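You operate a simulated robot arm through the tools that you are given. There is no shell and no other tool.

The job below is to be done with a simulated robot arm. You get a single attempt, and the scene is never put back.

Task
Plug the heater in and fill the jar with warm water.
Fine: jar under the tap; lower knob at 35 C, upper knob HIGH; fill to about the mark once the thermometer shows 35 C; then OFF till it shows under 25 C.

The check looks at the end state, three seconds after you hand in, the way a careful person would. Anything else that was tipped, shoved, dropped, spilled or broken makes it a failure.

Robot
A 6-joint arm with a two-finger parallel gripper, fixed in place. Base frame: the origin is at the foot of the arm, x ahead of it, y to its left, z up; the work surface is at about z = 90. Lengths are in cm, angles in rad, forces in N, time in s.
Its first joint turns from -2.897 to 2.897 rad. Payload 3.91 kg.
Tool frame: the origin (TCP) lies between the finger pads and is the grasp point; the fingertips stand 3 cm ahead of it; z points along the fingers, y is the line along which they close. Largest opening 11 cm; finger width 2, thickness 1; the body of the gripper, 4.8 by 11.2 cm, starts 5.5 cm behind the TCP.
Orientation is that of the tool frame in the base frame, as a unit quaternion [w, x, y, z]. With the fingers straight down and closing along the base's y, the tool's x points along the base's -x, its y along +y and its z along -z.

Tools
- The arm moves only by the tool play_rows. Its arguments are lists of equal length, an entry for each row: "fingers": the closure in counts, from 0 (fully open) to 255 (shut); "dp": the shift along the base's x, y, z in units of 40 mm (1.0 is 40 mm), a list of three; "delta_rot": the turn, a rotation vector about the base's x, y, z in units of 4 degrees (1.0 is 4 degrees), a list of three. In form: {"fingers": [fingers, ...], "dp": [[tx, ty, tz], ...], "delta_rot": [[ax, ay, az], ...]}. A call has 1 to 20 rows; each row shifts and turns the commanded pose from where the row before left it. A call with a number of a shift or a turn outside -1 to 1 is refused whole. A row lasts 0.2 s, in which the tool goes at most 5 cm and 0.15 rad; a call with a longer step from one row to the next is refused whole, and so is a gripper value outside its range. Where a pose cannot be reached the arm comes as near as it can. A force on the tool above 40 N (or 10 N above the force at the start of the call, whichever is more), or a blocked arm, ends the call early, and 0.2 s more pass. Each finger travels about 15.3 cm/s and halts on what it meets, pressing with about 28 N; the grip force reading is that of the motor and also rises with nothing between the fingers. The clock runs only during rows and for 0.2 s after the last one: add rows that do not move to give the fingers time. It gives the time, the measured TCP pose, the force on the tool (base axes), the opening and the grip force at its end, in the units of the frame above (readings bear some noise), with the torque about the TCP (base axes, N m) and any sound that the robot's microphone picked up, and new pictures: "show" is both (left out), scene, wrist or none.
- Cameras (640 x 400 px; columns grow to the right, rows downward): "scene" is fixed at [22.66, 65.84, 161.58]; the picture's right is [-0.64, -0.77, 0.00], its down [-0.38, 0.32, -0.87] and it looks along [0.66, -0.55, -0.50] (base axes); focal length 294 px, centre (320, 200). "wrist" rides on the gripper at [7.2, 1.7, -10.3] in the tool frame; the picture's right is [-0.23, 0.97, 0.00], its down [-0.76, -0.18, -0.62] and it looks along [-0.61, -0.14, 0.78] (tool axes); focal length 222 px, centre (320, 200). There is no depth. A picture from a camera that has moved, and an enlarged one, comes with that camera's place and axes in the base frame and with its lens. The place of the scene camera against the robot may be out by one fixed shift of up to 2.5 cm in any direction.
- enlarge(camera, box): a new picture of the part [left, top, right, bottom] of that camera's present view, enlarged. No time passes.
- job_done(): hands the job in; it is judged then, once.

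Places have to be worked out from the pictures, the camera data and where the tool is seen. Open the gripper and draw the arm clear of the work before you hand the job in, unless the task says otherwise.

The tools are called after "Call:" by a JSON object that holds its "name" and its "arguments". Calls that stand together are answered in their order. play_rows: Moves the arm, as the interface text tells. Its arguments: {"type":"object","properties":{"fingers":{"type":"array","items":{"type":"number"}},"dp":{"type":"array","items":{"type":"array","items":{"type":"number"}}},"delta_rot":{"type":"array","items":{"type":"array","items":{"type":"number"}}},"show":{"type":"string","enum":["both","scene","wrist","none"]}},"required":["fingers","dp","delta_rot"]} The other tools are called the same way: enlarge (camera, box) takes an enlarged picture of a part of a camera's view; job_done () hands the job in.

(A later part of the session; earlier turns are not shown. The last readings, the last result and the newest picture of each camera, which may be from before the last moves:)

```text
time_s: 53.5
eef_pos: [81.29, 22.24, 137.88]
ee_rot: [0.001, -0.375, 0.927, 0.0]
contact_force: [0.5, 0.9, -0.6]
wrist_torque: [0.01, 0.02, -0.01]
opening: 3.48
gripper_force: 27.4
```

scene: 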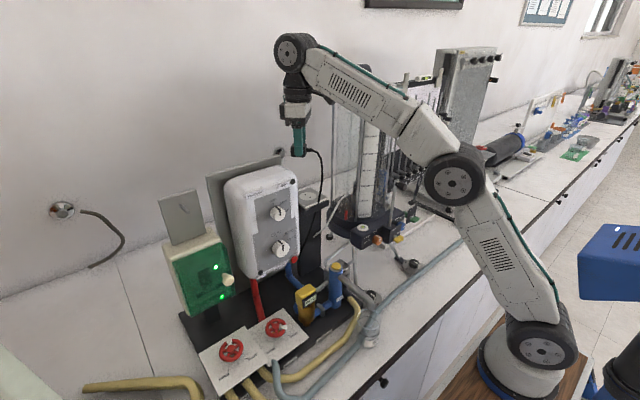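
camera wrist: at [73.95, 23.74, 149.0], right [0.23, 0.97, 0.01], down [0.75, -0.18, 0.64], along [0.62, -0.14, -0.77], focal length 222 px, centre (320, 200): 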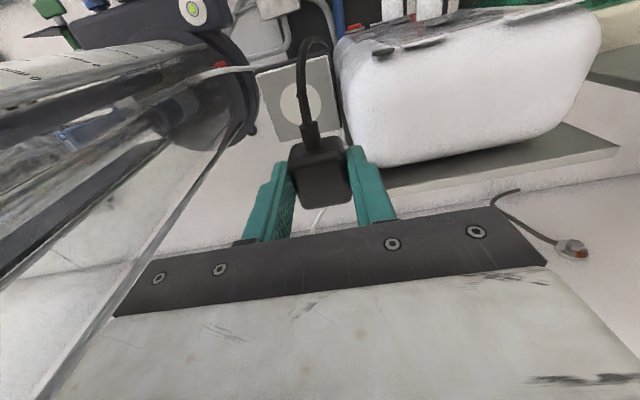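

Call:
{"name": "play_rows", "arguments": {"fingers": [220, 220, 220, 220, 220, 220, 220, 220, 220, 220, 220, 220, 220], "dp": [[0, 0, 0], [0, 0, 0], [0, 0, 0], [0, 0, 0], [0, 0, 0], [0, 0, 0], [0, 0, 0], [0, 0, 0], [0, 0, 0], [0, 0, 0], [0, 0, 0], [0, 0, 0], [0, 0, 0]], "delta_rot": [[0, 0, 1], [0, 0, 1], [0, 0, 1], [0, 0, 1], [0, 0, 1], [0, 0, 1], [0, 0, 1], [0, 0, 1], [0, 0, 1], [0, 0, 1], [0, 0, 1], [0, 0, 0.5], [0, 0, 0]], "show": "both"}}

Call:
{"name": "enlarge", "arguments": {"camera": "scene", "box": [250, 60, 400, 240]}}

```text
time_s: 56.3
eef_pos: [81.24, 22.17, 137.95]
ee_rot: [0.001, -0.706, 0.708, 0.0]
contact_force: [-0.6, -0.3, -0.2]
wrist_torque: [0.0, 0.03, 0.0]
opening: 3.52
gripper_force: 27.6
camera wrist: at [79.61, 14.88, 148.27], right [-0.97, 0.23, 0.0], down [0.18, 0.76, 0.62], along [0.14, 0.61, -0.78], focal length 222 px, centre (320, 200)
```

scene: 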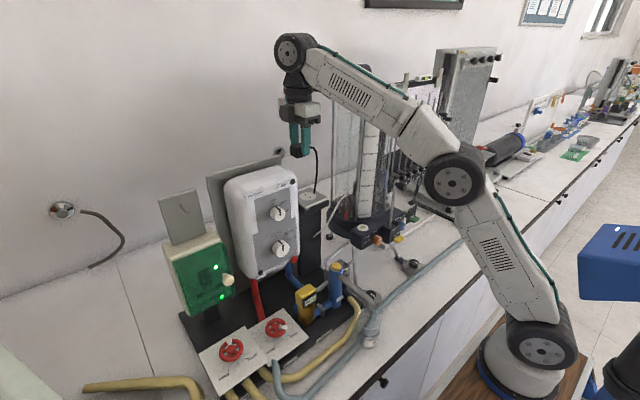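
wrist: 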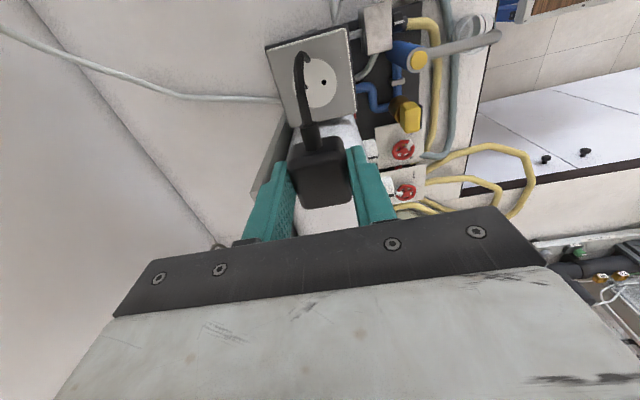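

```text
2.22 times, centred on (325, 150) of scene
camera zoom: at [22.66, 65.84, 161.58], right [-0.64, -0.77, 0.0], down [-0.38, 0.32, -0.87], along [0.66, -0.55, -0.5], focal length 654 px, centre (309, 311)
```

zoom: 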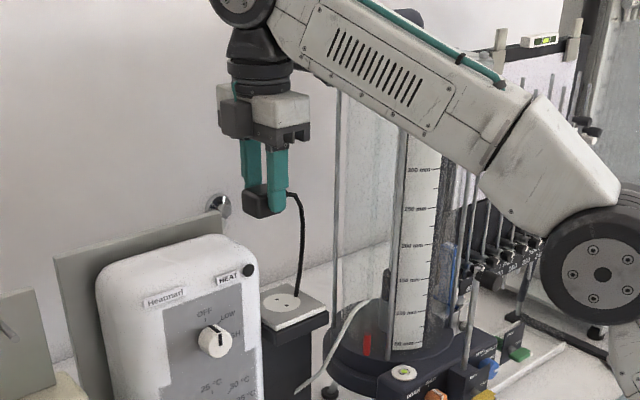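

Now the gripper's narrow side faces the heater and the camera sits at −y, clear of the tank. I enlarge to re-measure the socket from this new viewpoint.

Call:
{"name": "enlarge", "arguments": {"camera": "wrist", "box": [250, 20, 370, 130]}}

Call:
{"name": "enlarge", "arguments": {"camera": "wrist", "box": [260, 110, 380, 220]}}

```text
3.64 times, centred on (310, 75) of wrist
camera zoom: at [79.61, 14.88, 148.27], right [-0.97, 0.23, 0.0], down [0.18, 0.76, 0.62], along [0.14, 0.61, -0.78], focal length 808 px, centre (356, 654)
```

zoom: 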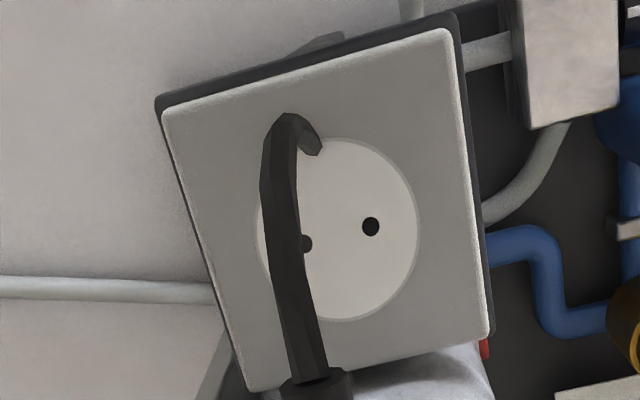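

```text
3.64 times, centred on (320, 165) of wrist
camera zoom: at [79.61, 14.88, 148.27], right [-0.97, 0.23, 0.0], down [0.18, 0.76, 0.62], along [0.14, 0.61, -0.78], focal length 808 px, centre (320, 327)
```

zoom: 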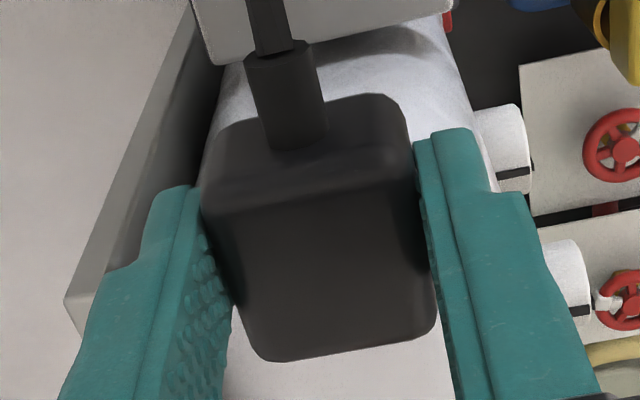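

Combining both viewpoints puts the socket centre at about (81.35, 20.03, 121.2). I move above it with the plug's small offset compensated and descend to ~3 cm above.

Call:
{"name": "play_rows", "arguments": {"fingers": [220, 220, 220, 220, 220, 220, 220], "dp": [[0.03, -0.57, 0], [0, 0, -0.5], [0, 0, -0.5], [0, 0, -0.5], [0, 0, -0.5], [0, 0, -0.4], [0, 0, 0]], "delta_rot": [[0, 0, 0], [0, 0, 0], [0, 0, 0], [0, 0, 0], [0, 0, 0], [0, 0, 0], [0, 0, 0]], "show": "both"}}

Call:
{"name": "enlarge", "arguments": {"camera": "scene", "box": [270, 120, 370, 230]}}

Call:
{"name": "enlarge", "arguments": {"camera": "wrist", "box": [250, 80, 390, 220]}}

```text
time_s: 57.9
eef_pos: [81.4, 20.04, 128.35]
ee_rot: [0.0, -0.706, 0.708, -0.001]
contact_force: [-0.7, -0.1, -0.8]
wrist_torque: [0.01, 0.01, 0.01]
opening: 3.52
gripper_force: 27.8
camera wrist: at [79.73, 12.63, 138.64], right [-0.97, 0.23, 0.0], down [0.18, 0.76, 0.62], along [0.14, 0.61, -0.78], focal length 222 px, centre (320, 200)
```

scene: 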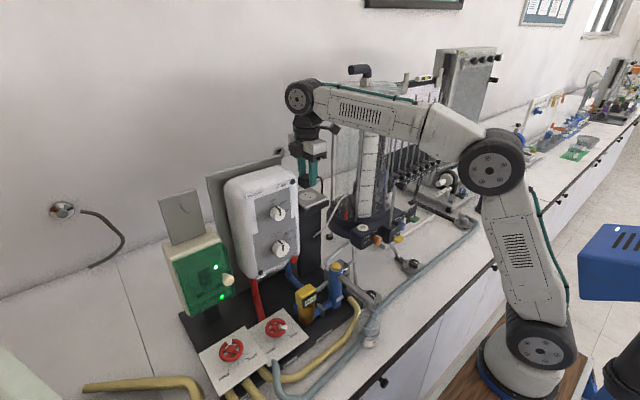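
wrist: 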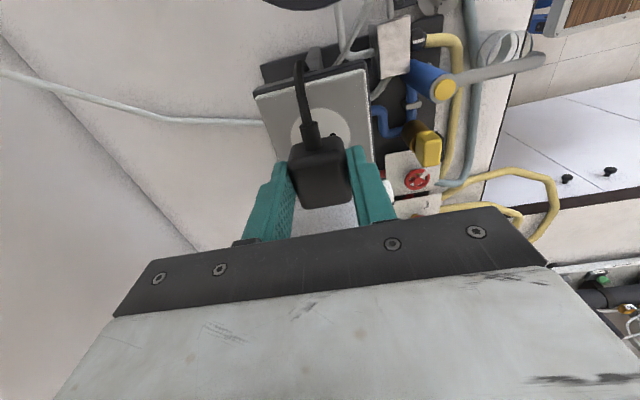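

```text
3.64 times, centred on (320, 175) of scene
camera zoom: at [22.66, 65.84, 161.58], right [-0.64, -0.77, 0.0], down [-0.38, 0.32, -0.87], along [0.66, -0.55, -0.5], focal length 1070 px, centre (320, 291)
```

zoom: 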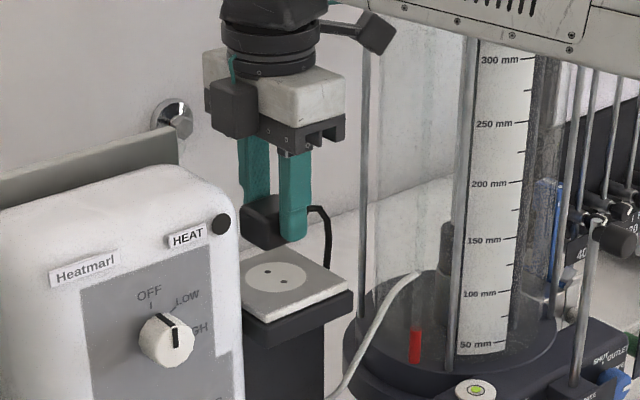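

```text
2.86 times, centred on (320, 150) of wrist
camera zoom: at [79.73, 12.63, 138.64], right [-0.97, 0.23, 0.0], down [0.18, 0.76, 0.62], along [0.14, 0.61, -0.78], focal length 635 px, centre (320, 343)
```

zoom: 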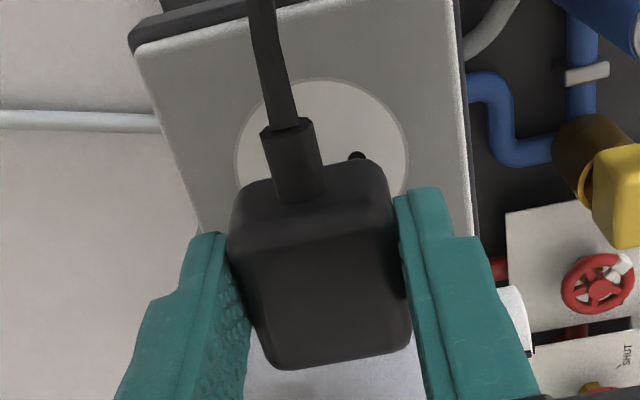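

The plug is centred above the disc with good clearance to the heater and tank. I descend to just above contact, nudging 0.1 cm in −y.

Call:
{"name": "play_rows", "arguments": {"fingers": [220, 220, 220, 220, 220, 220], "dp": [[0, -0.03, -0.25], [0, 0, -0.2], [0, 0, -0.15], [0, 0, -0.1], [0, 0, -0.1], [0, 0, 0]], "delta_rot": [[0, 0, 0], [0, 0, 0], [0, 0, 0], [0, 0, 0], [0, 0, 0], [0, 0, 0]], "show": "scene"}}

Call:
{"name": "enlarge", "arguments": {"camera": "scene", "box": [280, 160, 350, 225]}}

Call:
{"name": "enlarge", "arguments": {"camera": "wrist", "box": [250, 80, 390, 220]}}

```text
time_s: 59.3
eef_pos: [81.38, 19.7, 125.13]
ee_rot: [0.001, -0.707, 0.707, -0.001]
contact_force: [-0.3, 0.5, -1.5]
wrist_torque: [0.01, -0.01, 0.01]
opening: 3.5
gripper_force: 27.7
```

scene: 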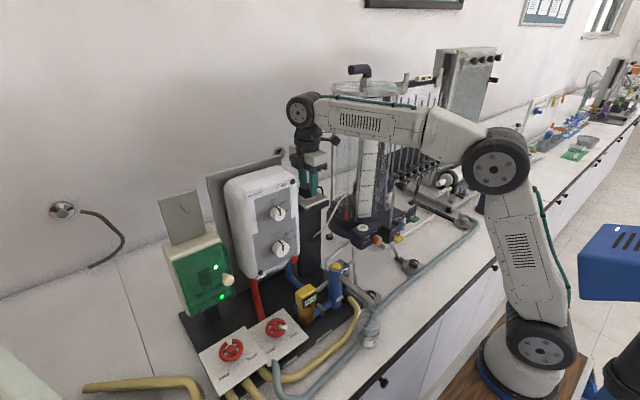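

```text
6.15 times, centred on (315, 192) of scene
camera zoom: at [22.66, 65.84, 161.58], right [-0.64, -0.77, 0.0], down [-0.38, 0.32, -0.87], along [0.66, -0.55, -0.5], focal length 1811 px, centre (351, 246)
```

zoom: 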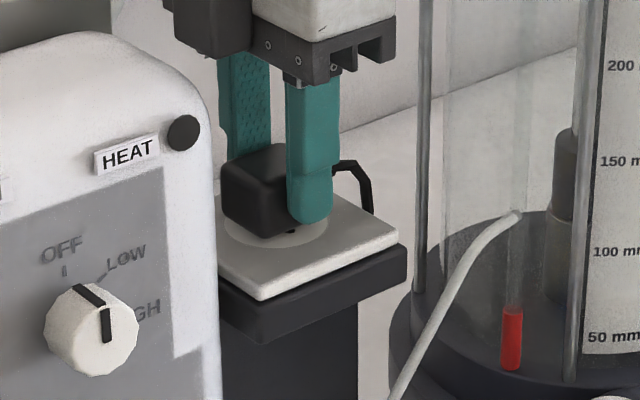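

```text
2.86 times, centred on (320, 150) of wrist
camera zoom: at [79.68, 12.48, 135.47], right [-0.97, 0.23, 0.0], down [0.18, 0.76, 0.62], along [0.14, 0.61, -0.78], focal length 635 px, centre (320, 343)
```

zoom: 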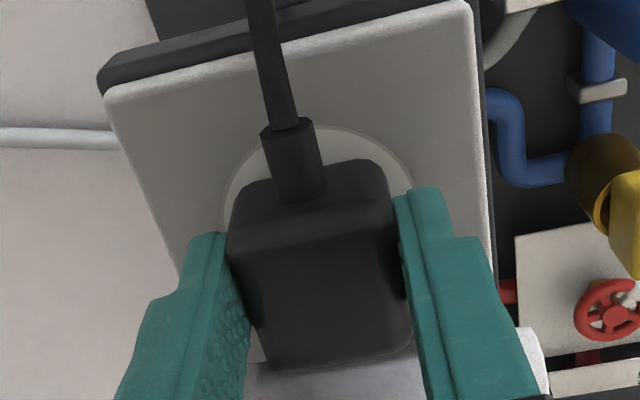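

Call:
{"name": "enlarge", "arguments": {"camera": "scene", "box": [293, 178, 333, 208]}}

Call:
{"name": "enlarge", "arguments": {"camera": "wrist", "box": [285, 110, 355, 170]}}

```text
13.33 times, centred on (313, 193) of scene
camera zoom: at [22.66, 65.84, 161.58], right [-0.64, -0.77, 0.0], down [-0.38, 0.32, -0.87], along [0.66, -0.55, -0.5], focal length 3923 px, centre (413, 293)
```

zoom: 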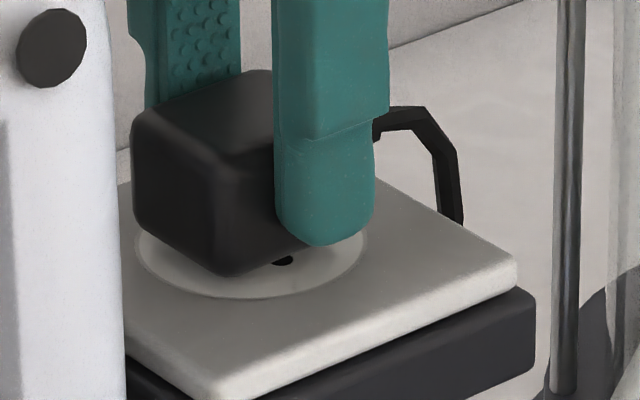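

```text
6.67 times, centred on (320, 140) of wrist
camera zoom: at [79.68, 12.48, 135.47], right [-0.97, 0.23, 0.0], down [0.18, 0.76, 0.62], along [0.14, 0.61, -0.78], focal length 1481 px, centre (320, 600)
```

zoom: 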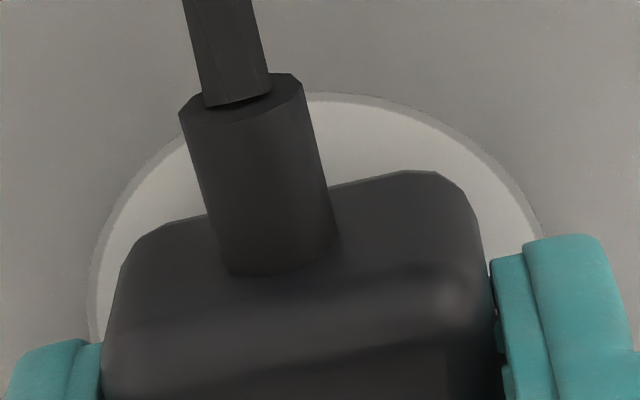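

The plug footprint is within ~0.2 cm of the disc centre. I creep down in 1.5 mm steps until it touches the socket.

Call:
{"name": "play_rows", "arguments": {"fingers": [220, 220, 220, 220], "dp": [[0, 0, -0.04], [0, 0, -0.04], [0, 0, -0.04], [0, 0, 0]], "delta_rot": [[0, 0, 0], [0, 0, 0], [0, 0, 0], [0, 0, 0]], "show": "none"}}

Call:
{"name": "enlarge", "arguments": {"camera": "scene", "box": [293, 178, 333, 208]}}

```text
time_s: 60.3
eef_pos: [81.44, 19.63, 124.85]
ee_rot: [0.001, -0.706, 0.708, -0.001]
contact_force: [-0.6, -6.3, 11.9]
wrist_torque: [-0.32, 0.12, 0.03]
opening: 3.5
gripper_force: 27.8
heard: snap
```

```text
13.33 times, centred on (313, 193) of scene
camera zoom: at [22.66, 65.84, 161.58], right [-0.64, -0.77, 0.0], down [-0.38, 0.32, -0.87], along [0.66, -0.55, -0.5], focal length 3923 px, centre (413, 293)
```

zoom: 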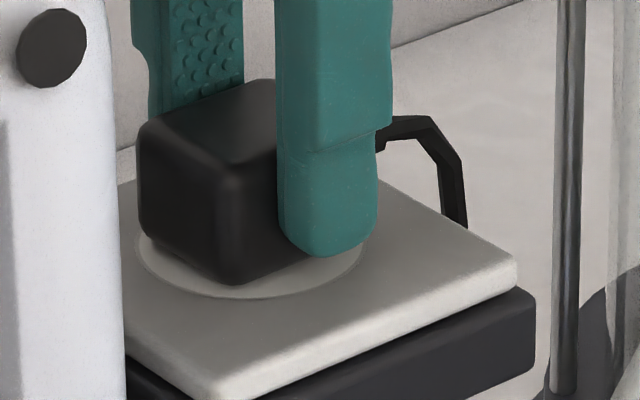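

A "snap" was heard: the plug is seated in the socket. I open the fingers moderately and raise straight up.

Call:
{"name": "play_rows", "arguments": {"fingers": [110, 110, 110, 110], "dp": [[0, 0, 0], [0, 0, 0], [0, 0, 0], [0, 0, 0]], "delta_rot": [[0, 0, 0], [0, 0, 0], [0, 0, 0], [0, 0, 0]], "show": "wrist"}}

Call:
{"name": "play_rows", "arguments": {"fingers": [110, 110, 110, 110, 110, 110, 110], "dp": [[0, 0, 0.25], [0, 0, 0.4], [0, 0, 0.5], [0, 0, 0.5], [0, 0, 0.5], [0, 0, 0.5], [0, 0, 0.4]], "delta_rot": [[0, 0, 0], [0, 0, 0], [0, 0, 0], [0, 0, 0], [0, 0, 0], [0, 0, 0], [0, 0, 0]], "show": "both"}}

Call:
{"name": "enlarge", "arguments": {"camera": "scene", "box": [280, 160, 360, 220]}}

```text
time_s: 61.3
eef_pos: [81.46, 19.81, 124.76]
ee_rot: [0.0, 0.707, -0.707, 0.0]
contact_force: [0.8, -0.2, 0.0]
wrist_torque: [-0.02, 0.02, -0.04]
opening: 6.29
gripper_force: 0.1
camera wrist: at [79.73, 12.51, 135.03], right [-0.97, 0.23, 0.0], down [0.18, 0.76, 0.62], along [0.14, 0.61, -0.78], focal length 222 px, centre (320, 200)
```

wrist: 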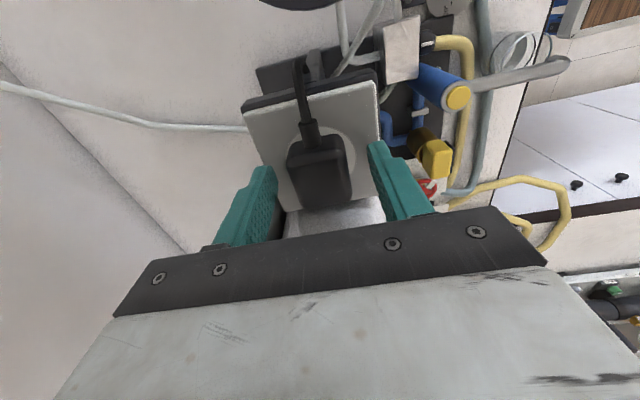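

```text
time_s: 62.9
eef_pos: [81.53, 19.88, 136.59]
ee_rot: [-0.002, -0.707, 0.707, 0.001]
contact_force: [-2.7, 3.8, -23.2]
wrist_torque: [1.78, -0.57, -0.25]
opening: 6.23
gripper_force: 0.0
camera wrist: at [79.9, 12.68, 146.95], right [-0.97, 0.23, 0.0], down [0.18, 0.76, 0.62], along [0.14, 0.61, -0.78], focal length 222 px, centre (320, 200)
```

scene: 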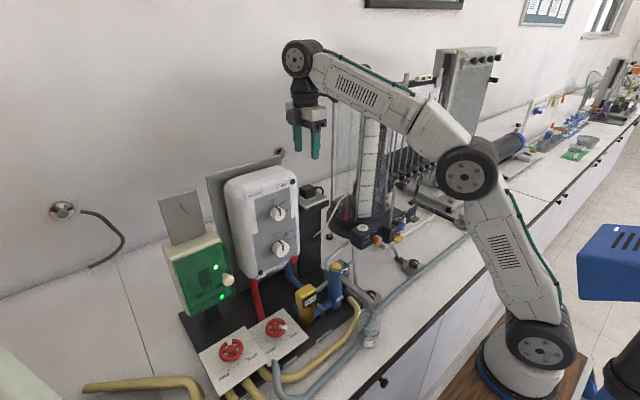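
wrist: 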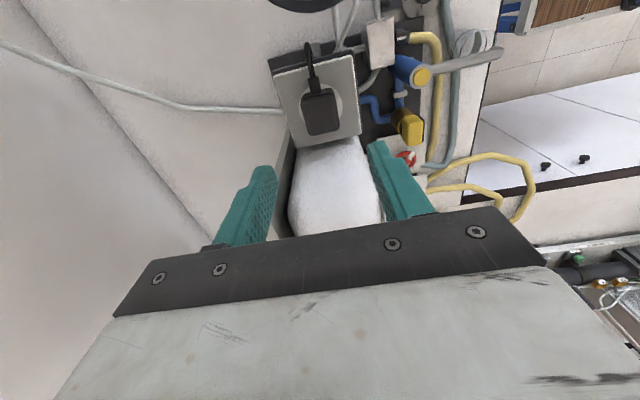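

```text
6.67 times, centred on (320, 190) of scene
camera zoom: at [22.66, 65.84, 161.58], right [-0.64, -0.77, 0.0], down [-0.38, 0.32, -0.87], along [0.66, -0.55, -0.5], focal length 1962 px, centre (320, 267)
```

zoom: 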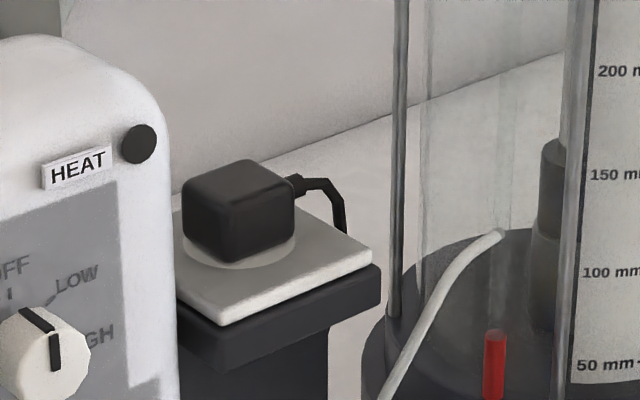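

The plug is seated on the socket. However the last reading shows −23 N downward at about 7 cm in −y from the TCP, so the camera side may be touching the tank's upper rim; I back down 1 cm and read the force.

Call:
{"name": "play_rows", "arguments": {"fingers": [110, 110, 110], "dp": [[0, 0, -0.3], [0, 0, -0.1], [0, 0, 0]], "delta_rot": [[0, 0, 0], [0, 0, 0], [0, 0, 0]], "show": "scene"}}

Call:
{"name": "enlarge", "arguments": {"camera": "scene", "box": [270, 30, 430, 130]}}

```text
time_s: 63.7
eef_pos: [81.39, 19.82, 135.22]
ee_rot: [0.001, -0.707, 0.708, -0.001]
contact_force: [-0.5, -0.3, -0.6]
wrist_torque: [0.01, 0.02, -0.01]
opening: 6.26
gripper_force: 0.1
```

scene: 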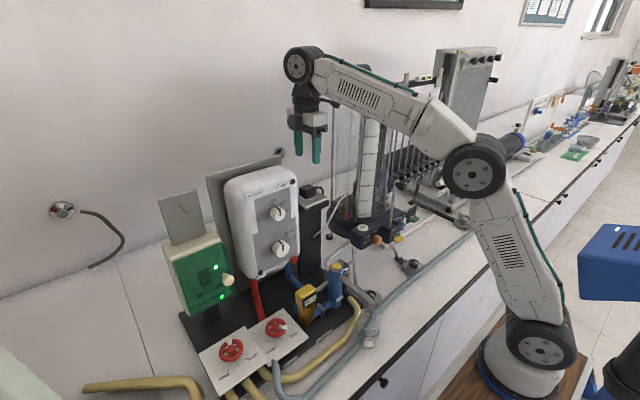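

```text
4.00 times, centred on (350, 80) of scene
camera zoom: at [22.66, 65.84, 161.58], right [-0.64, -0.77, 0.0], down [-0.38, 0.32, -0.87], along [0.66, -0.55, -0.5], focal length 1177 px, centre (200, 680)
```

zoom: 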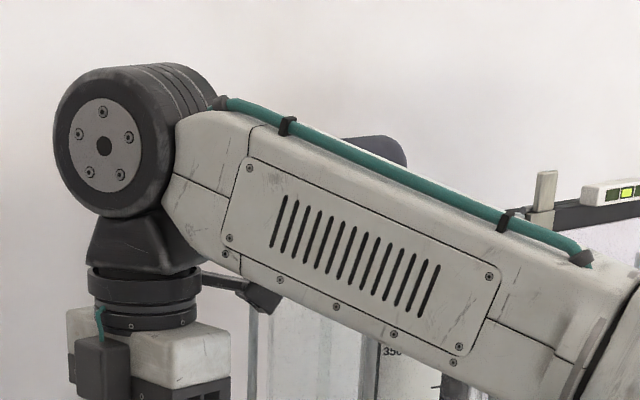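

The force is back to zero and nothing appears moved. I move away from the tank (+y a little, then −x) and over to the front of the heater, keeping above everything.

Call:
{"name": "play_rows", "arguments": {"fingers": [110, 110, 110, 110, 110, 110, 110, 110], "dp": [[0, 0.4, 0.1], [-0.9, 0, 0.1], [-0.9, 0, 0], [-0.85, 0.8, -0.1], [-0.85, 0.8, -0.1], [-0.7, 0.8, -0.1], [0.2, 0.9, -0.2], [0, 0, 0]], "delta_rot": [[0, 0, 0], [0, 0, 0], [0, 0, 0], [0, 0, 0], [0, 0, 0], [0, 0, 0], [0, 0, 0], [0, 0, 0]], "show": "both"}}

```text
time_s: 65.5
eef_pos: [65.42, 34.67, 134.05]
ee_rot: [0.0, -0.707, 0.707, 0.0]
contact_force: [0.2, 0.1, -0.6]
wrist_torque: [0.01, -0.02, 0.0]
opening: 6.27
gripper_force: 0.1
camera wrist: at [63.76, 27.36, 144.39], right [-0.97, 0.23, 0.0], down [0.18, 0.76, 0.62], along [0.14, 0.61, -0.78], focal length 222 px, centre (320, 200)
```

scene: 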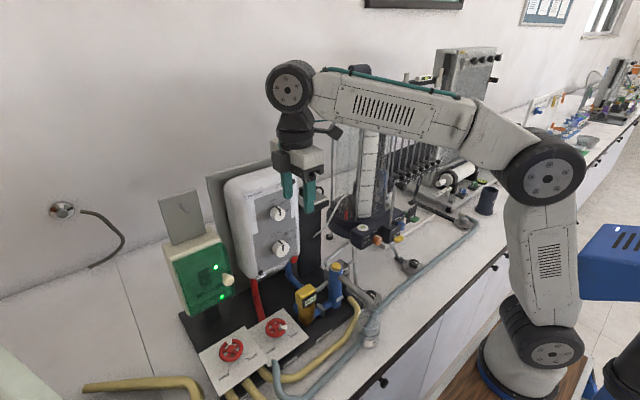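
wrist: 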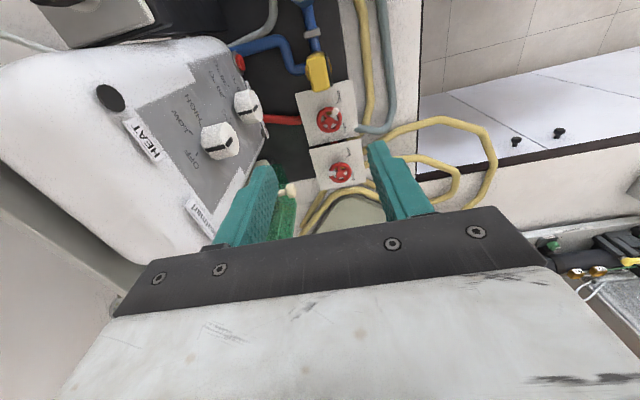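

Now I pitch the tool toward +x (horizontal) in front of the heater, lowering slightly, in two calls.

Call:
{"name": "play_rows", "arguments": {"fingers": [60, 60, 60, 60, 60, 60, 60, 60, 60, 60, 60, 60, 60], "dp": [[0, 0, -0.2], [0, 0, -0.2], [0, 0, -0.2], [0, 0, -0.2], [0, 0, -0.2], [0, 0, -0.2], [0, 0, -0.2], [0, 0, -0.2], [0, 0, -0.2], [0, 0, -0.2], [0, 0, -0.2], [0, 0, -0.2], [0, 0, 0]], "delta_rot": [[0, -1, 0], [0, -1, 0], [0, -1, 0], [0, -1, 0], [0, -1, 0], [0, -1, 0], [0, -1, 0], [0, -1, 0], [0, -1, 0], [0, -1, 0], [0, -1, 0], [0, -1, 0], [0, 0, 0]], "show": "scene"}}

```text
time_s: 68.3
eef_pos: [65.34, 34.7, 124.44]
ee_rot: [0.289, -0.645, 0.647, -0.288]
contact_force: [-0.5, 0.7, 0.5]
wrist_torque: [0.0, 0.01, 0.0]
opening: 8.41
gripper_force: 0.2
```

scene: 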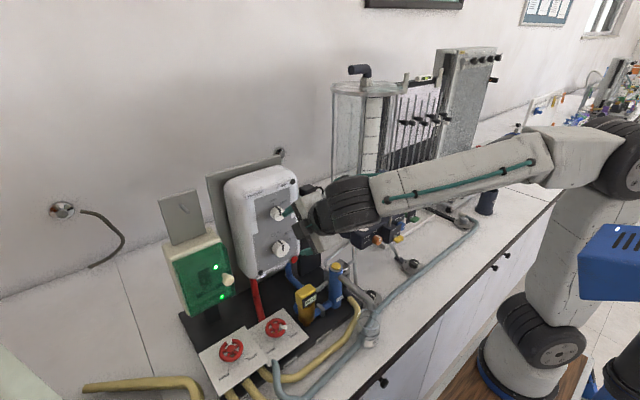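

Call:
{"name": "play_rows", "arguments": {"fingers": [60, 60, 60, 60, 60, 60, 60, 60, 60, 60, 60, 60], "dp": [[0.1, 0, -0.1], [0.1, 0, -0.1], [0.1, 0, -0.1], [0.1, 0, -0.1], [0.1, 0, -0.1], [0.1, 0, -0.1], [0, 0, 0], [0, 0, 0], [0, 0, 0], [0, 0, 0], [0, 0, 0], [0, 0, 0]], "delta_rot": [[0, -1, 0], [0, -1, 0], [0, -1, 0], [0, -1, 0], [0, -1, 0], [0, -1, 0], [0, -1, 0], [0, -1, 0], [0, -1, 0], [0, -1, 0], [0, -0.5, 0], [0, 0, 0]], "show": "both"}}

```text
time_s: 70.9
eef_pos: [67.7, 34.57, 122.07]
ee_rot: [0.501, -0.499, 0.5, -0.5]
contact_force: [-0.5, 0.3, 0.1]
wrist_torque: [0.02, -0.03, -0.05]
opening: 8.43
gripper_force: 0.0
camera wrist: at [57.5, 27.31, 120.31], right [0.0, 0.23, -0.97], down [-0.62, 0.76, 0.18], along [0.78, 0.61, 0.14], focal length 222 px, centre (320, 200)
```

scene: 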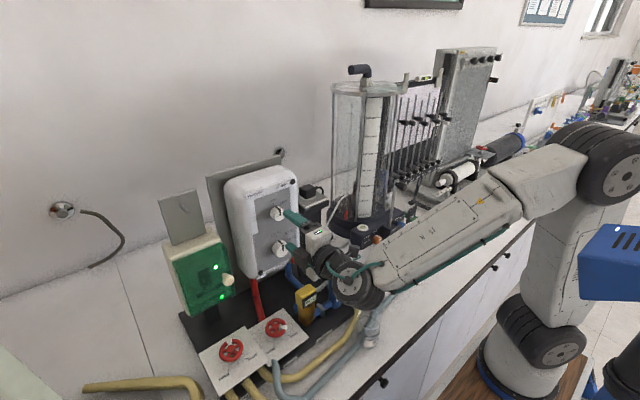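
wrist: 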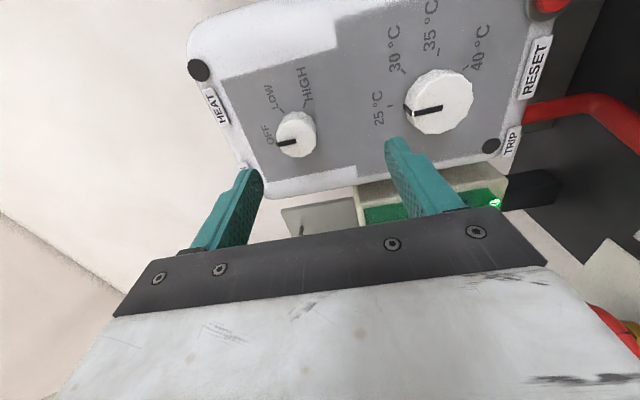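

Excellent, the camera now sees the panel. I enlarge both dials to measure tick angles.

Call:
{"name": "enlarge", "arguments": {"camera": "wrist", "box": [350, 0, 510, 150]}}

Call:
{"name": "enlarge", "arguments": {"camera": "wrist", "box": [240, 60, 340, 180]}}

```text
2.67 times, centred on (430, 75) of wrist
camera zoom: at [57.5, 27.31, 120.31], right [0.0, 0.23, -0.97], down [-0.62, 0.76, 0.18], along [0.78, 0.61, 0.14], focal length 592 px, centre (27, 533)
```

zoom: 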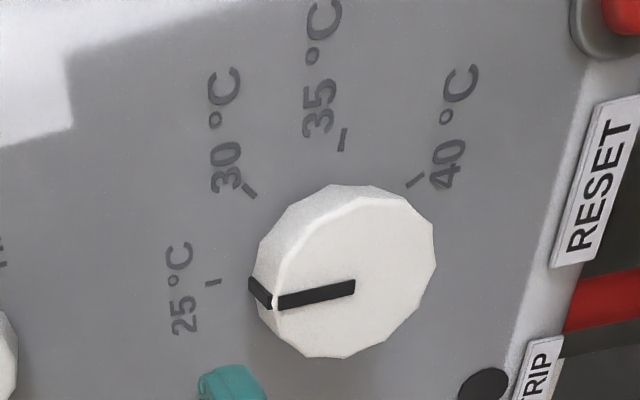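

```text
3.33 times, centred on (290, 120) of wrist
camera zoom: at [57.5, 27.31, 120.31], right [0.0, 0.23, -0.97], down [-0.62, 0.76, 0.18], along [0.78, 0.61, 0.14], focal length 740 px, centre (420, 467)
```

zoom: 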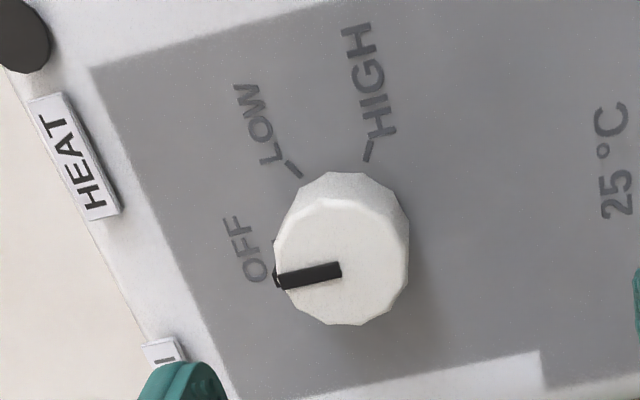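

The dial geometry is clear: lower ticks are at 0°, 50°, 100°, 150° for 25/30/35/40 °C around centre (y≈34.83, z≈111.9); upper OFF/LOW/HIGH are at 0°, 60°, 120° around (34.82, 124.1). The lower knob needs +100° clockwise, so I first roll the tool −100° in free space to prepare.

Call:
{"name": "play_rows", "arguments": {"fingers": [60, 60, 60, 60, 60, 60, 60, 60, 60, 60, 60, 60, 60, 60, 60, 60, 60, 60, 60, 60], "dp": [[0, 0, 0], [0, 0, 0], [0, 0, 0], [0, 0, 0], [0, 0, 0], [0, 0, 0], [0, 0, 0], [0, 0, 0], [0, 0, 0], [0, 0, 0], [0, 0, 0], [0, 0, 0], [0, 0, 0], [0, 0, 0], [0, 0, 0], [0, 0, 0], [0, 0, 0], [0, 0, 0], [0, 0, 0], [0, 0, 0]], "delta_rot": [[-1, 0, 0], [-1, 0, 0], [-1, 0, 0], [-1, 0, 0], [-1, 0, 0], [-1, 0, 0], [-1, 0, 0], [-1, 0, 0], [-1, 0, 0], [-1, 0, 0], [-1, 0, 0], [-1, 0, 0], [-1, 0, 0], [-1, 0, 0], [-1, 0, 0], [-1, 0, 0], [-1, 0, 0], [-1, 0, 0], [-1, 0, 0], [-1, 0, 0]], "show": "both"}}

```text
time_s: 75.1
eef_pos: [67.8, 34.73, 122.1]
ee_rot: [-0.062, 0.704, -0.061, 0.705]
contact_force: [-0.2, 0.2, 0.0]
wrist_torque: [-0.01, 0.04, -0.01]
opening: 8.39
gripper_force: 0.1
camera wrist: at [57.5, 31.61, 128.9], right [0.0, -0.92, -0.39], down [-0.62, 0.31, -0.72], along [0.78, 0.25, -0.57], focal length 222 px, centre (320, 200)
```

scene: 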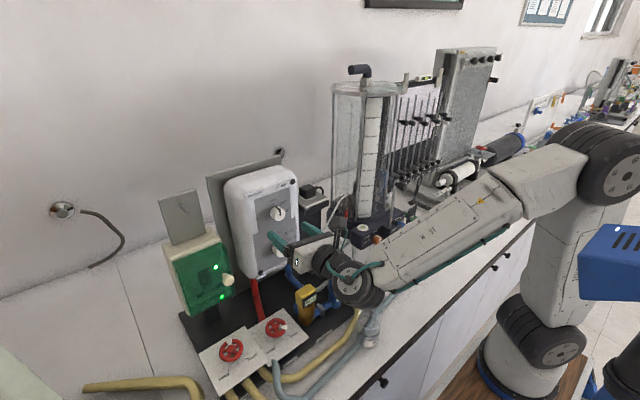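
wrist: 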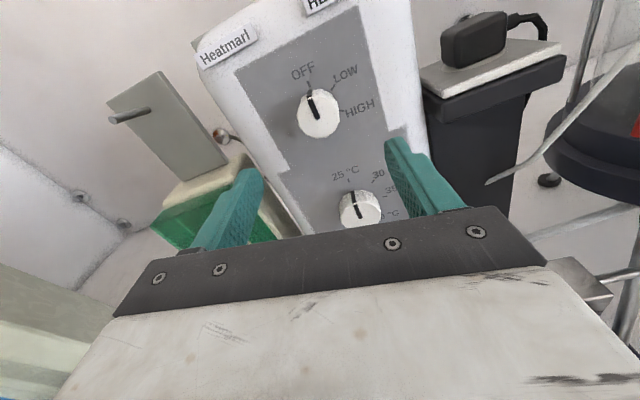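

Rolling works; the camera is now above with an upright view. I roll the remaining 20° and lower to the lower knob's height.

Call:
{"name": "play_rows", "arguments": {"fingers": [60, 60, 60, 60, 60, 60, 60], "dp": [[0, 0.01, -0.5], [0, 0.01, -0.5], [0, 0, -0.5], [0, 0, -0.5], [0, 0, -0.5], [0, 0, 0], [0, 0, 0]], "delta_rot": [[-1, 0, 0], [-1, 0, 0], [-1, 0, 0], [-1, 0, 0], [-1, 0, 0], [0, 0, 0], [0, 0, 0]], "show": "both"}}

Call:
{"name": "enlarge", "arguments": {"camera": "wrist", "box": [240, 60, 420, 220]}}

```text
time_s: 76.7
eef_pos: [67.78, 34.6, 112.01]
ee_rot: [0.061, 0.704, 0.061, 0.705]
contact_force: [-0.3, 0.4, -0.8]
wrist_torque: [-0.03, -0.02, -0.01]
opening: 8.42
gripper_force: 0.1
camera wrist: at [57.5, 34.17, 119.45], right [0.0, -1.0, -0.06], down [-0.62, 0.04, -0.78], along [0.78, 0.04, -0.62], focal length 222 px, centre (320, 200)
```

scene: 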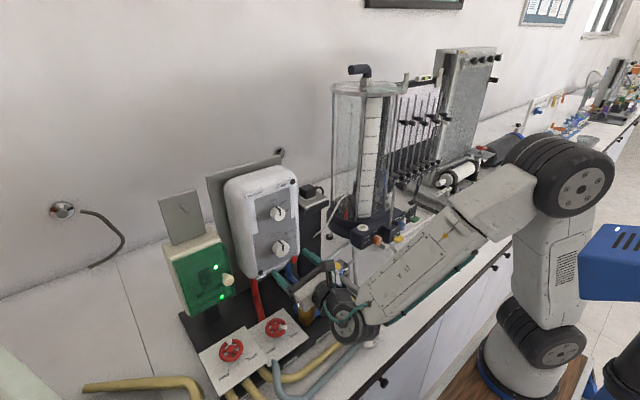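
wrist: 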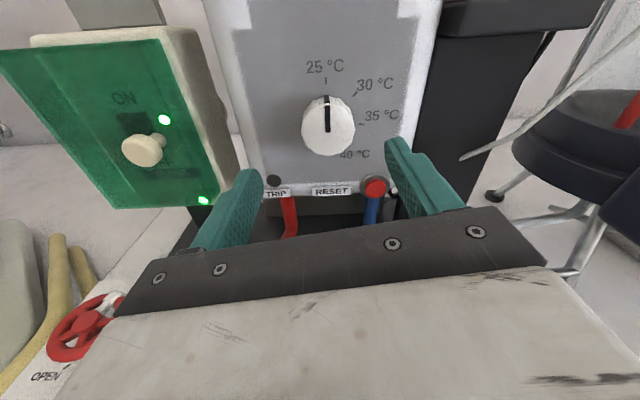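

```text
2.50 times, centred on (330, 140) of wrist
camera zoom: at [57.5, 34.17, 119.45], right [0.0, -1.0, -0.06], down [-0.62, 0.04, -0.78], along [0.78, 0.04, -0.62], focal length 555 px, centre (295, 350)
```

zoom: 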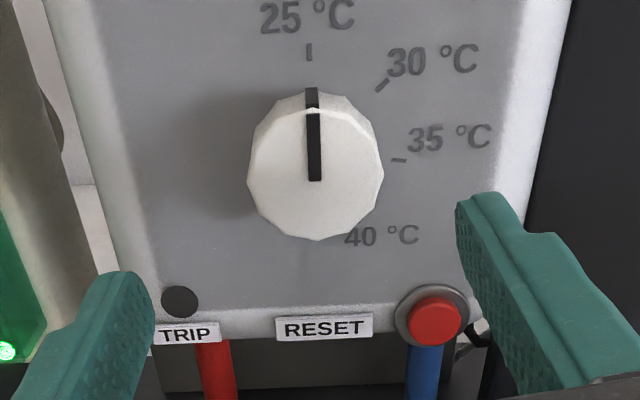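

With two wrist-only views I get refined positions: heater face at x≈76.4, lower knob axis at (y 33.86, z 112.96) with its front at x≈73.7, upper knob axis at (33.86, 123.65). I centre the tool on the lower knob and advance partway.

Call:
{"name": "play_rows", "arguments": {"fingers": [60, 60, 60, 60, 60], "dp": [[0, -0.17, 0.24], [0.3, 0, 0], [0.3, 0, 0], [0.1, 0, 0], [0, 0, 0]], "delta_rot": [[0, 0, 0], [0, 0, 0], [0, 0, 0], [0, 0, 0], [0, 0, 0]], "show": "both"}}

Call:
{"name": "enlarge", "arguments": {"camera": "wrist", "box": [220, 80, 420, 230]}}

```text
time_s: 77.9
eef_pos: [70.49, 34.0, 113.03]
ee_rot: [0.06, 0.704, 0.062, 0.705]
contact_force: [-0.2, 0.4, 1.1]
wrist_torque: [0.03, 0.0, 0.0]
opening: 8.42
gripper_force: 0.0
camera wrist: at [60.29, 33.47, 120.44], right [0.0, -1.0, -0.06], down [-0.62, 0.04, -0.78], along [0.78, 0.04, -0.62], focal length 222 px, centre (320, 200)
```

scene: 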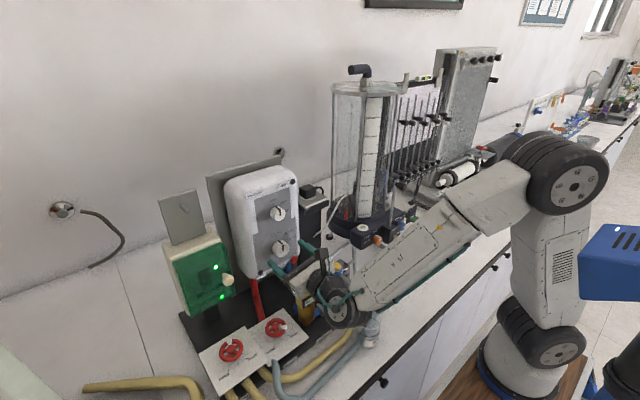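
wrist: 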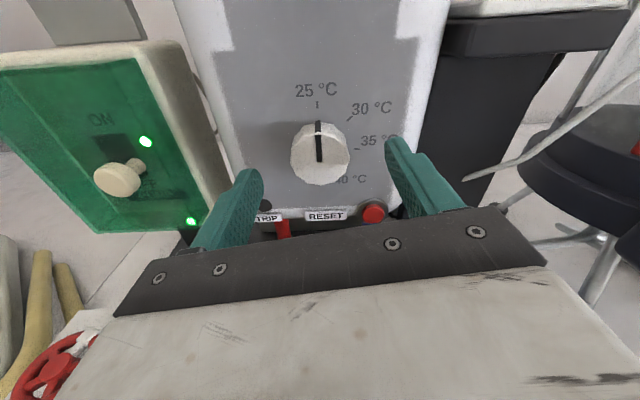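

```text
2.67 times, centred on (320, 155) of wrist
camera zoom: at [60.29, 33.47, 120.44], right [0.0, -1.0, -0.06], down [-0.62, 0.04, -0.78], along [0.78, 0.04, -0.62], focal length 592 px, centre (320, 320)
```

zoom: 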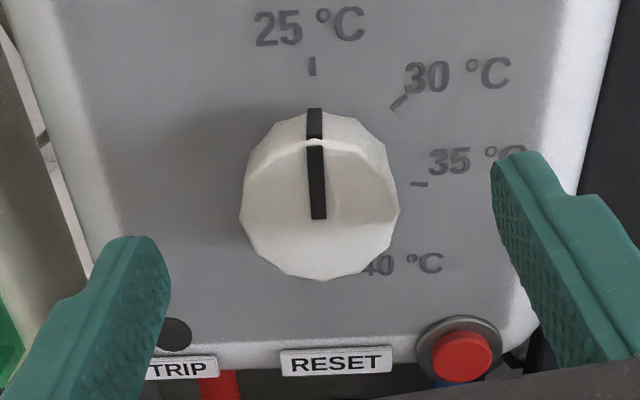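

The knob is precisely centred on the tool axis. I advance 2.1 cm so the fingertips straddle the knob, then close.

Call:
{"name": "play_rows", "arguments": {"fingers": [60, 60, 60, 60, 110, 150, 200, 200, 200], "dp": [[0.2, 0, 0], [0.2, 0, 0], [0.12, 0, 0], [0, 0, 0], [0, 0, 0], [0, 0, 0], [0, 0, 0], [0, 0, 0], [0, 0, 0]], "delta_rot": [[0, 0, 0], [0, 0, 0], [0, 0, 0], [0, 0, 0], [0, 0, 0], [0, 0, 0], [0, 0, 0], [0, 0, 0], [0, 0, 0]], "show": "wrist"}}

```text
time_s: 79.9
eef_pos: [72.7, 34.02, 113.17]
ee_rot: [0.061, 0.704, 0.061, 0.705]
contact_force: [3.5, 5.0, 0.9]
wrist_torque: [0.01, -0.07, 0.16]
opening: 4.09
gripper_force: 45.3
camera wrist: at [62.36, 33.53, 120.46], right [0.0, -1.0, -0.06], down [-0.62, 0.04, -0.78], along [0.78, 0.04, -0.62], focal length 222 px, centre (320, 200)
```

wrist: 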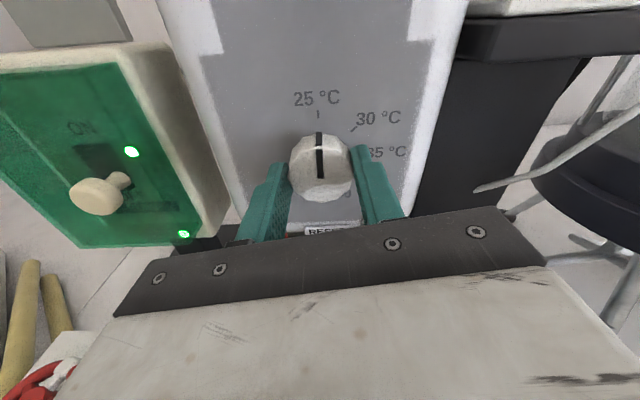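

The knob is gripped (4.09 cm). I turn it clockwise (+x rotation) 80° first, then check.

Call:
{"name": "play_rows", "arguments": {"fingers": [200, 200, 200, 200, 200, 200, 200, 200, 200, 200, 200, 200, 200, 200, 200, 200, 200, 200, 200, 200], "dp": [[0, 0, 0], [0, 0, 0], [0, 0, 0], [0, 0, 0], [0, 0, 0], [0, 0, 0], [0, 0, 0], [0, 0, 0], [0, 0, 0], [0, 0, 0], [0, 0, 0], [0, 0, 0], [0, 0, 0], [0, 0, 0], [0, 0, 0], [0, 0, 0], [0, 0, 0], [0, 0, 0], [0, 0, 0], [0, 0, 0]], "delta_rot": [[1, 0, 0], [1, 0, 0], [1, 0, 0], [1, 0, 0], [1, 0, 0], [1, 0, 0], [1, 0, 0], [1, 0, 0], [1, 0, 0], [1, 0, 0], [1, 0, 0], [1, 0, 0], [1, 0, 0], [1, 0, 0], [1, 0, 0], [1, 0, 0], [1, 0, 0], [1, 0, 0], [1, 0, 0], [1, 0, 0]], "show": "both"}}

Call:
{"name": "enlarge", "arguments": {"camera": "wrist", "box": [240, 60, 420, 220]}}

```text
time_s: 84.1
eef_pos: [72.66, 33.9, 112.84]
ee_rot: [-0.407, 0.58, -0.406, 0.578]
contact_force: [-13.1, -16.7, -26.8]
wrist_torque: [-0.01, 1.09, 0.04]
opening: 4.05
gripper_force: 45.1
camera wrist: at [62.38, 26.49, 113.76], right [0.0, -0.12, -0.99], down [-0.62, 0.78, -0.09], along [0.78, 0.62, -0.08], focal length 222 px, centre (320, 200)
```

scene: 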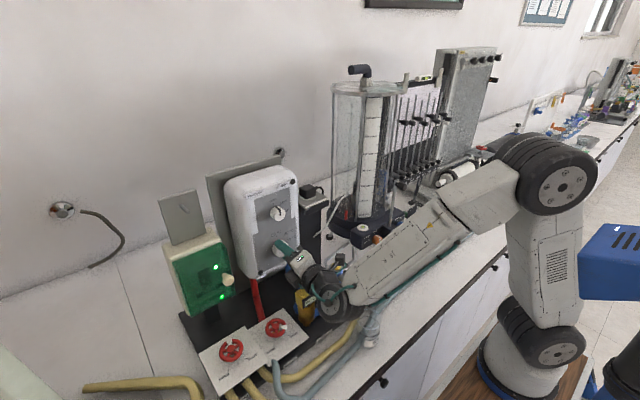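
wrist: 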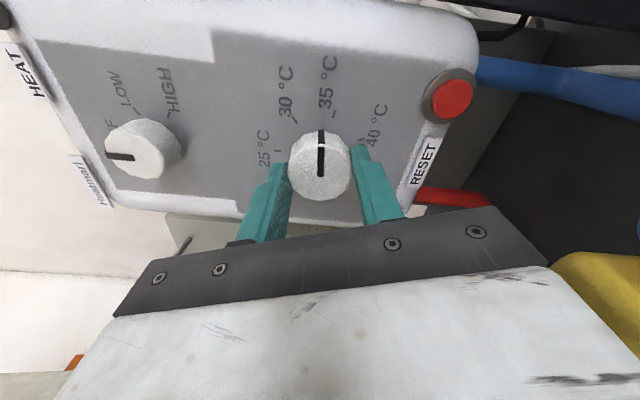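

```text
2.50 times, centred on (330, 140) of wrist
camera zoom: at [62.38, 26.49, 113.76], right [0.0, -0.12, -0.99], down [-0.62, 0.78, -0.09], along [0.78, 0.62, -0.08], focal length 555 px, centre (295, 350)
```

zoom: 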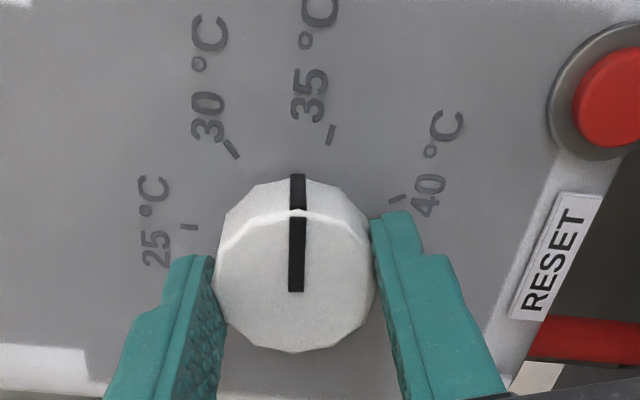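

The knob follows the gripper (about 80° now), but side forces built up to ~34 N from slight misalignment. I relax the commanded position a little toward the measured one before finishing.

Call:
{"name": "play_rows", "arguments": {"fingers": [200, 200, 200], "dp": [[-0.02, -0.025, -0.045], [0, 0, 0], [0, 0, 0]], "delta_rot": [[0, 0, 0], [0, 0, 0], [0, 0, 0]], "show": "wrist"}}

```text
time_s: 84.9
eef_pos: [72.58, 33.91, 112.91]
ee_rot: [-0.407, 0.578, -0.405, 0.58]
contact_force: [2.1, -4.7, -12.3]
wrist_torque: [0.01, 0.86, 1.11]
opening: 4.03
gripper_force: 44.6
camera wrist: at [62.37, 26.49, 113.7], right [0.0, -0.12, -0.99], down [-0.62, 0.78, -0.09], along [0.78, 0.62, -0.07], focal length 222 px, centre (320, 200)
```

wrist: 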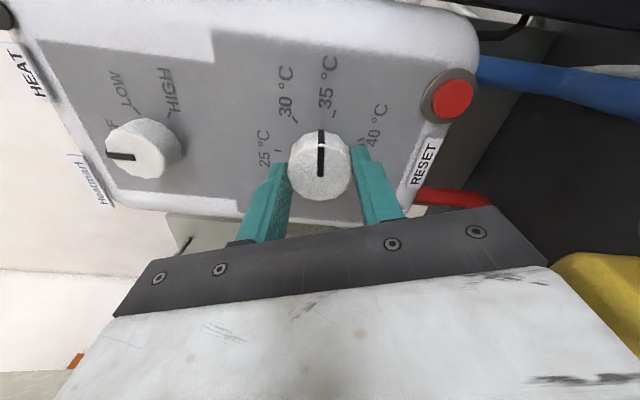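

Forces are down to ~13 N. I turn the remaining 20° with a small position relaxation.

Call:
{"name": "play_rows", "arguments": {"fingers": [200, 200, 200, 200, 200, 200], "dp": [[0, -0.01, -0.02], [0, 0, -0.01], [0, 0, 0], [0, 0, 0], [0, 0, 0], [0, 0, 0]], "delta_rot": [[1, 0, 0], [1, 0, 0], [1, 0, 0], [1, 0, 0], [1, 0, 0], [0, 0, 0]], "show": "wrist"}}

Call:
{"name": "enlarge", "arguments": {"camera": "wrist", "box": [240, 60, 420, 220]}}

```text
time_s: 86.3
eef_pos: [72.71, 33.92, 112.87]
ee_rot: [0.502, -0.498, 0.5, -0.5]
contact_force: [15.7, 12.5, 11.1]
wrist_torque: [-0.03, -0.12, -0.54]
opening: 4.08
gripper_force: 44.8
camera wrist: at [62.37, 26.64, 111.07], right [0.0, 0.23, -0.97], down [-0.62, 0.76, 0.18], along [0.78, 0.61, 0.15], focal length 222 px, centre (320, 200)
```

wrist: 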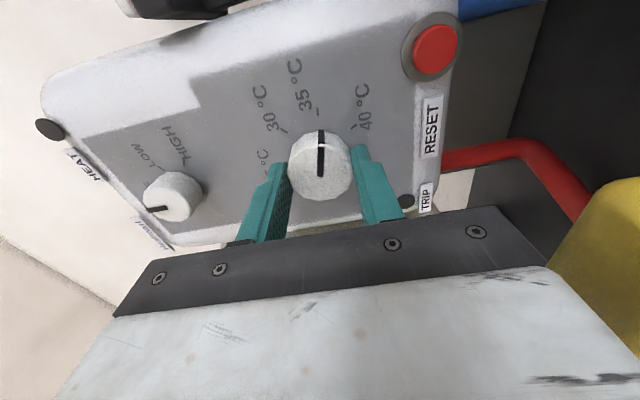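

```text
2.50 times, centred on (330, 140) of wrist
camera zoom: at [62.37, 26.64, 111.07], right [0.0, 0.23, -0.97], down [-0.62, 0.76, 0.18], along [0.78, 0.61, 0.15], focal length 555 px, centre (295, 350)
```

zoom: 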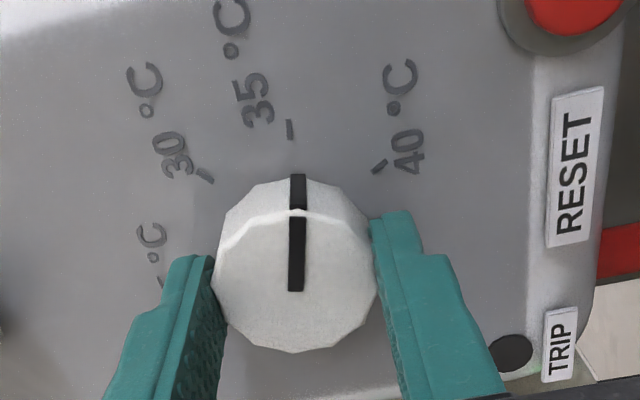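

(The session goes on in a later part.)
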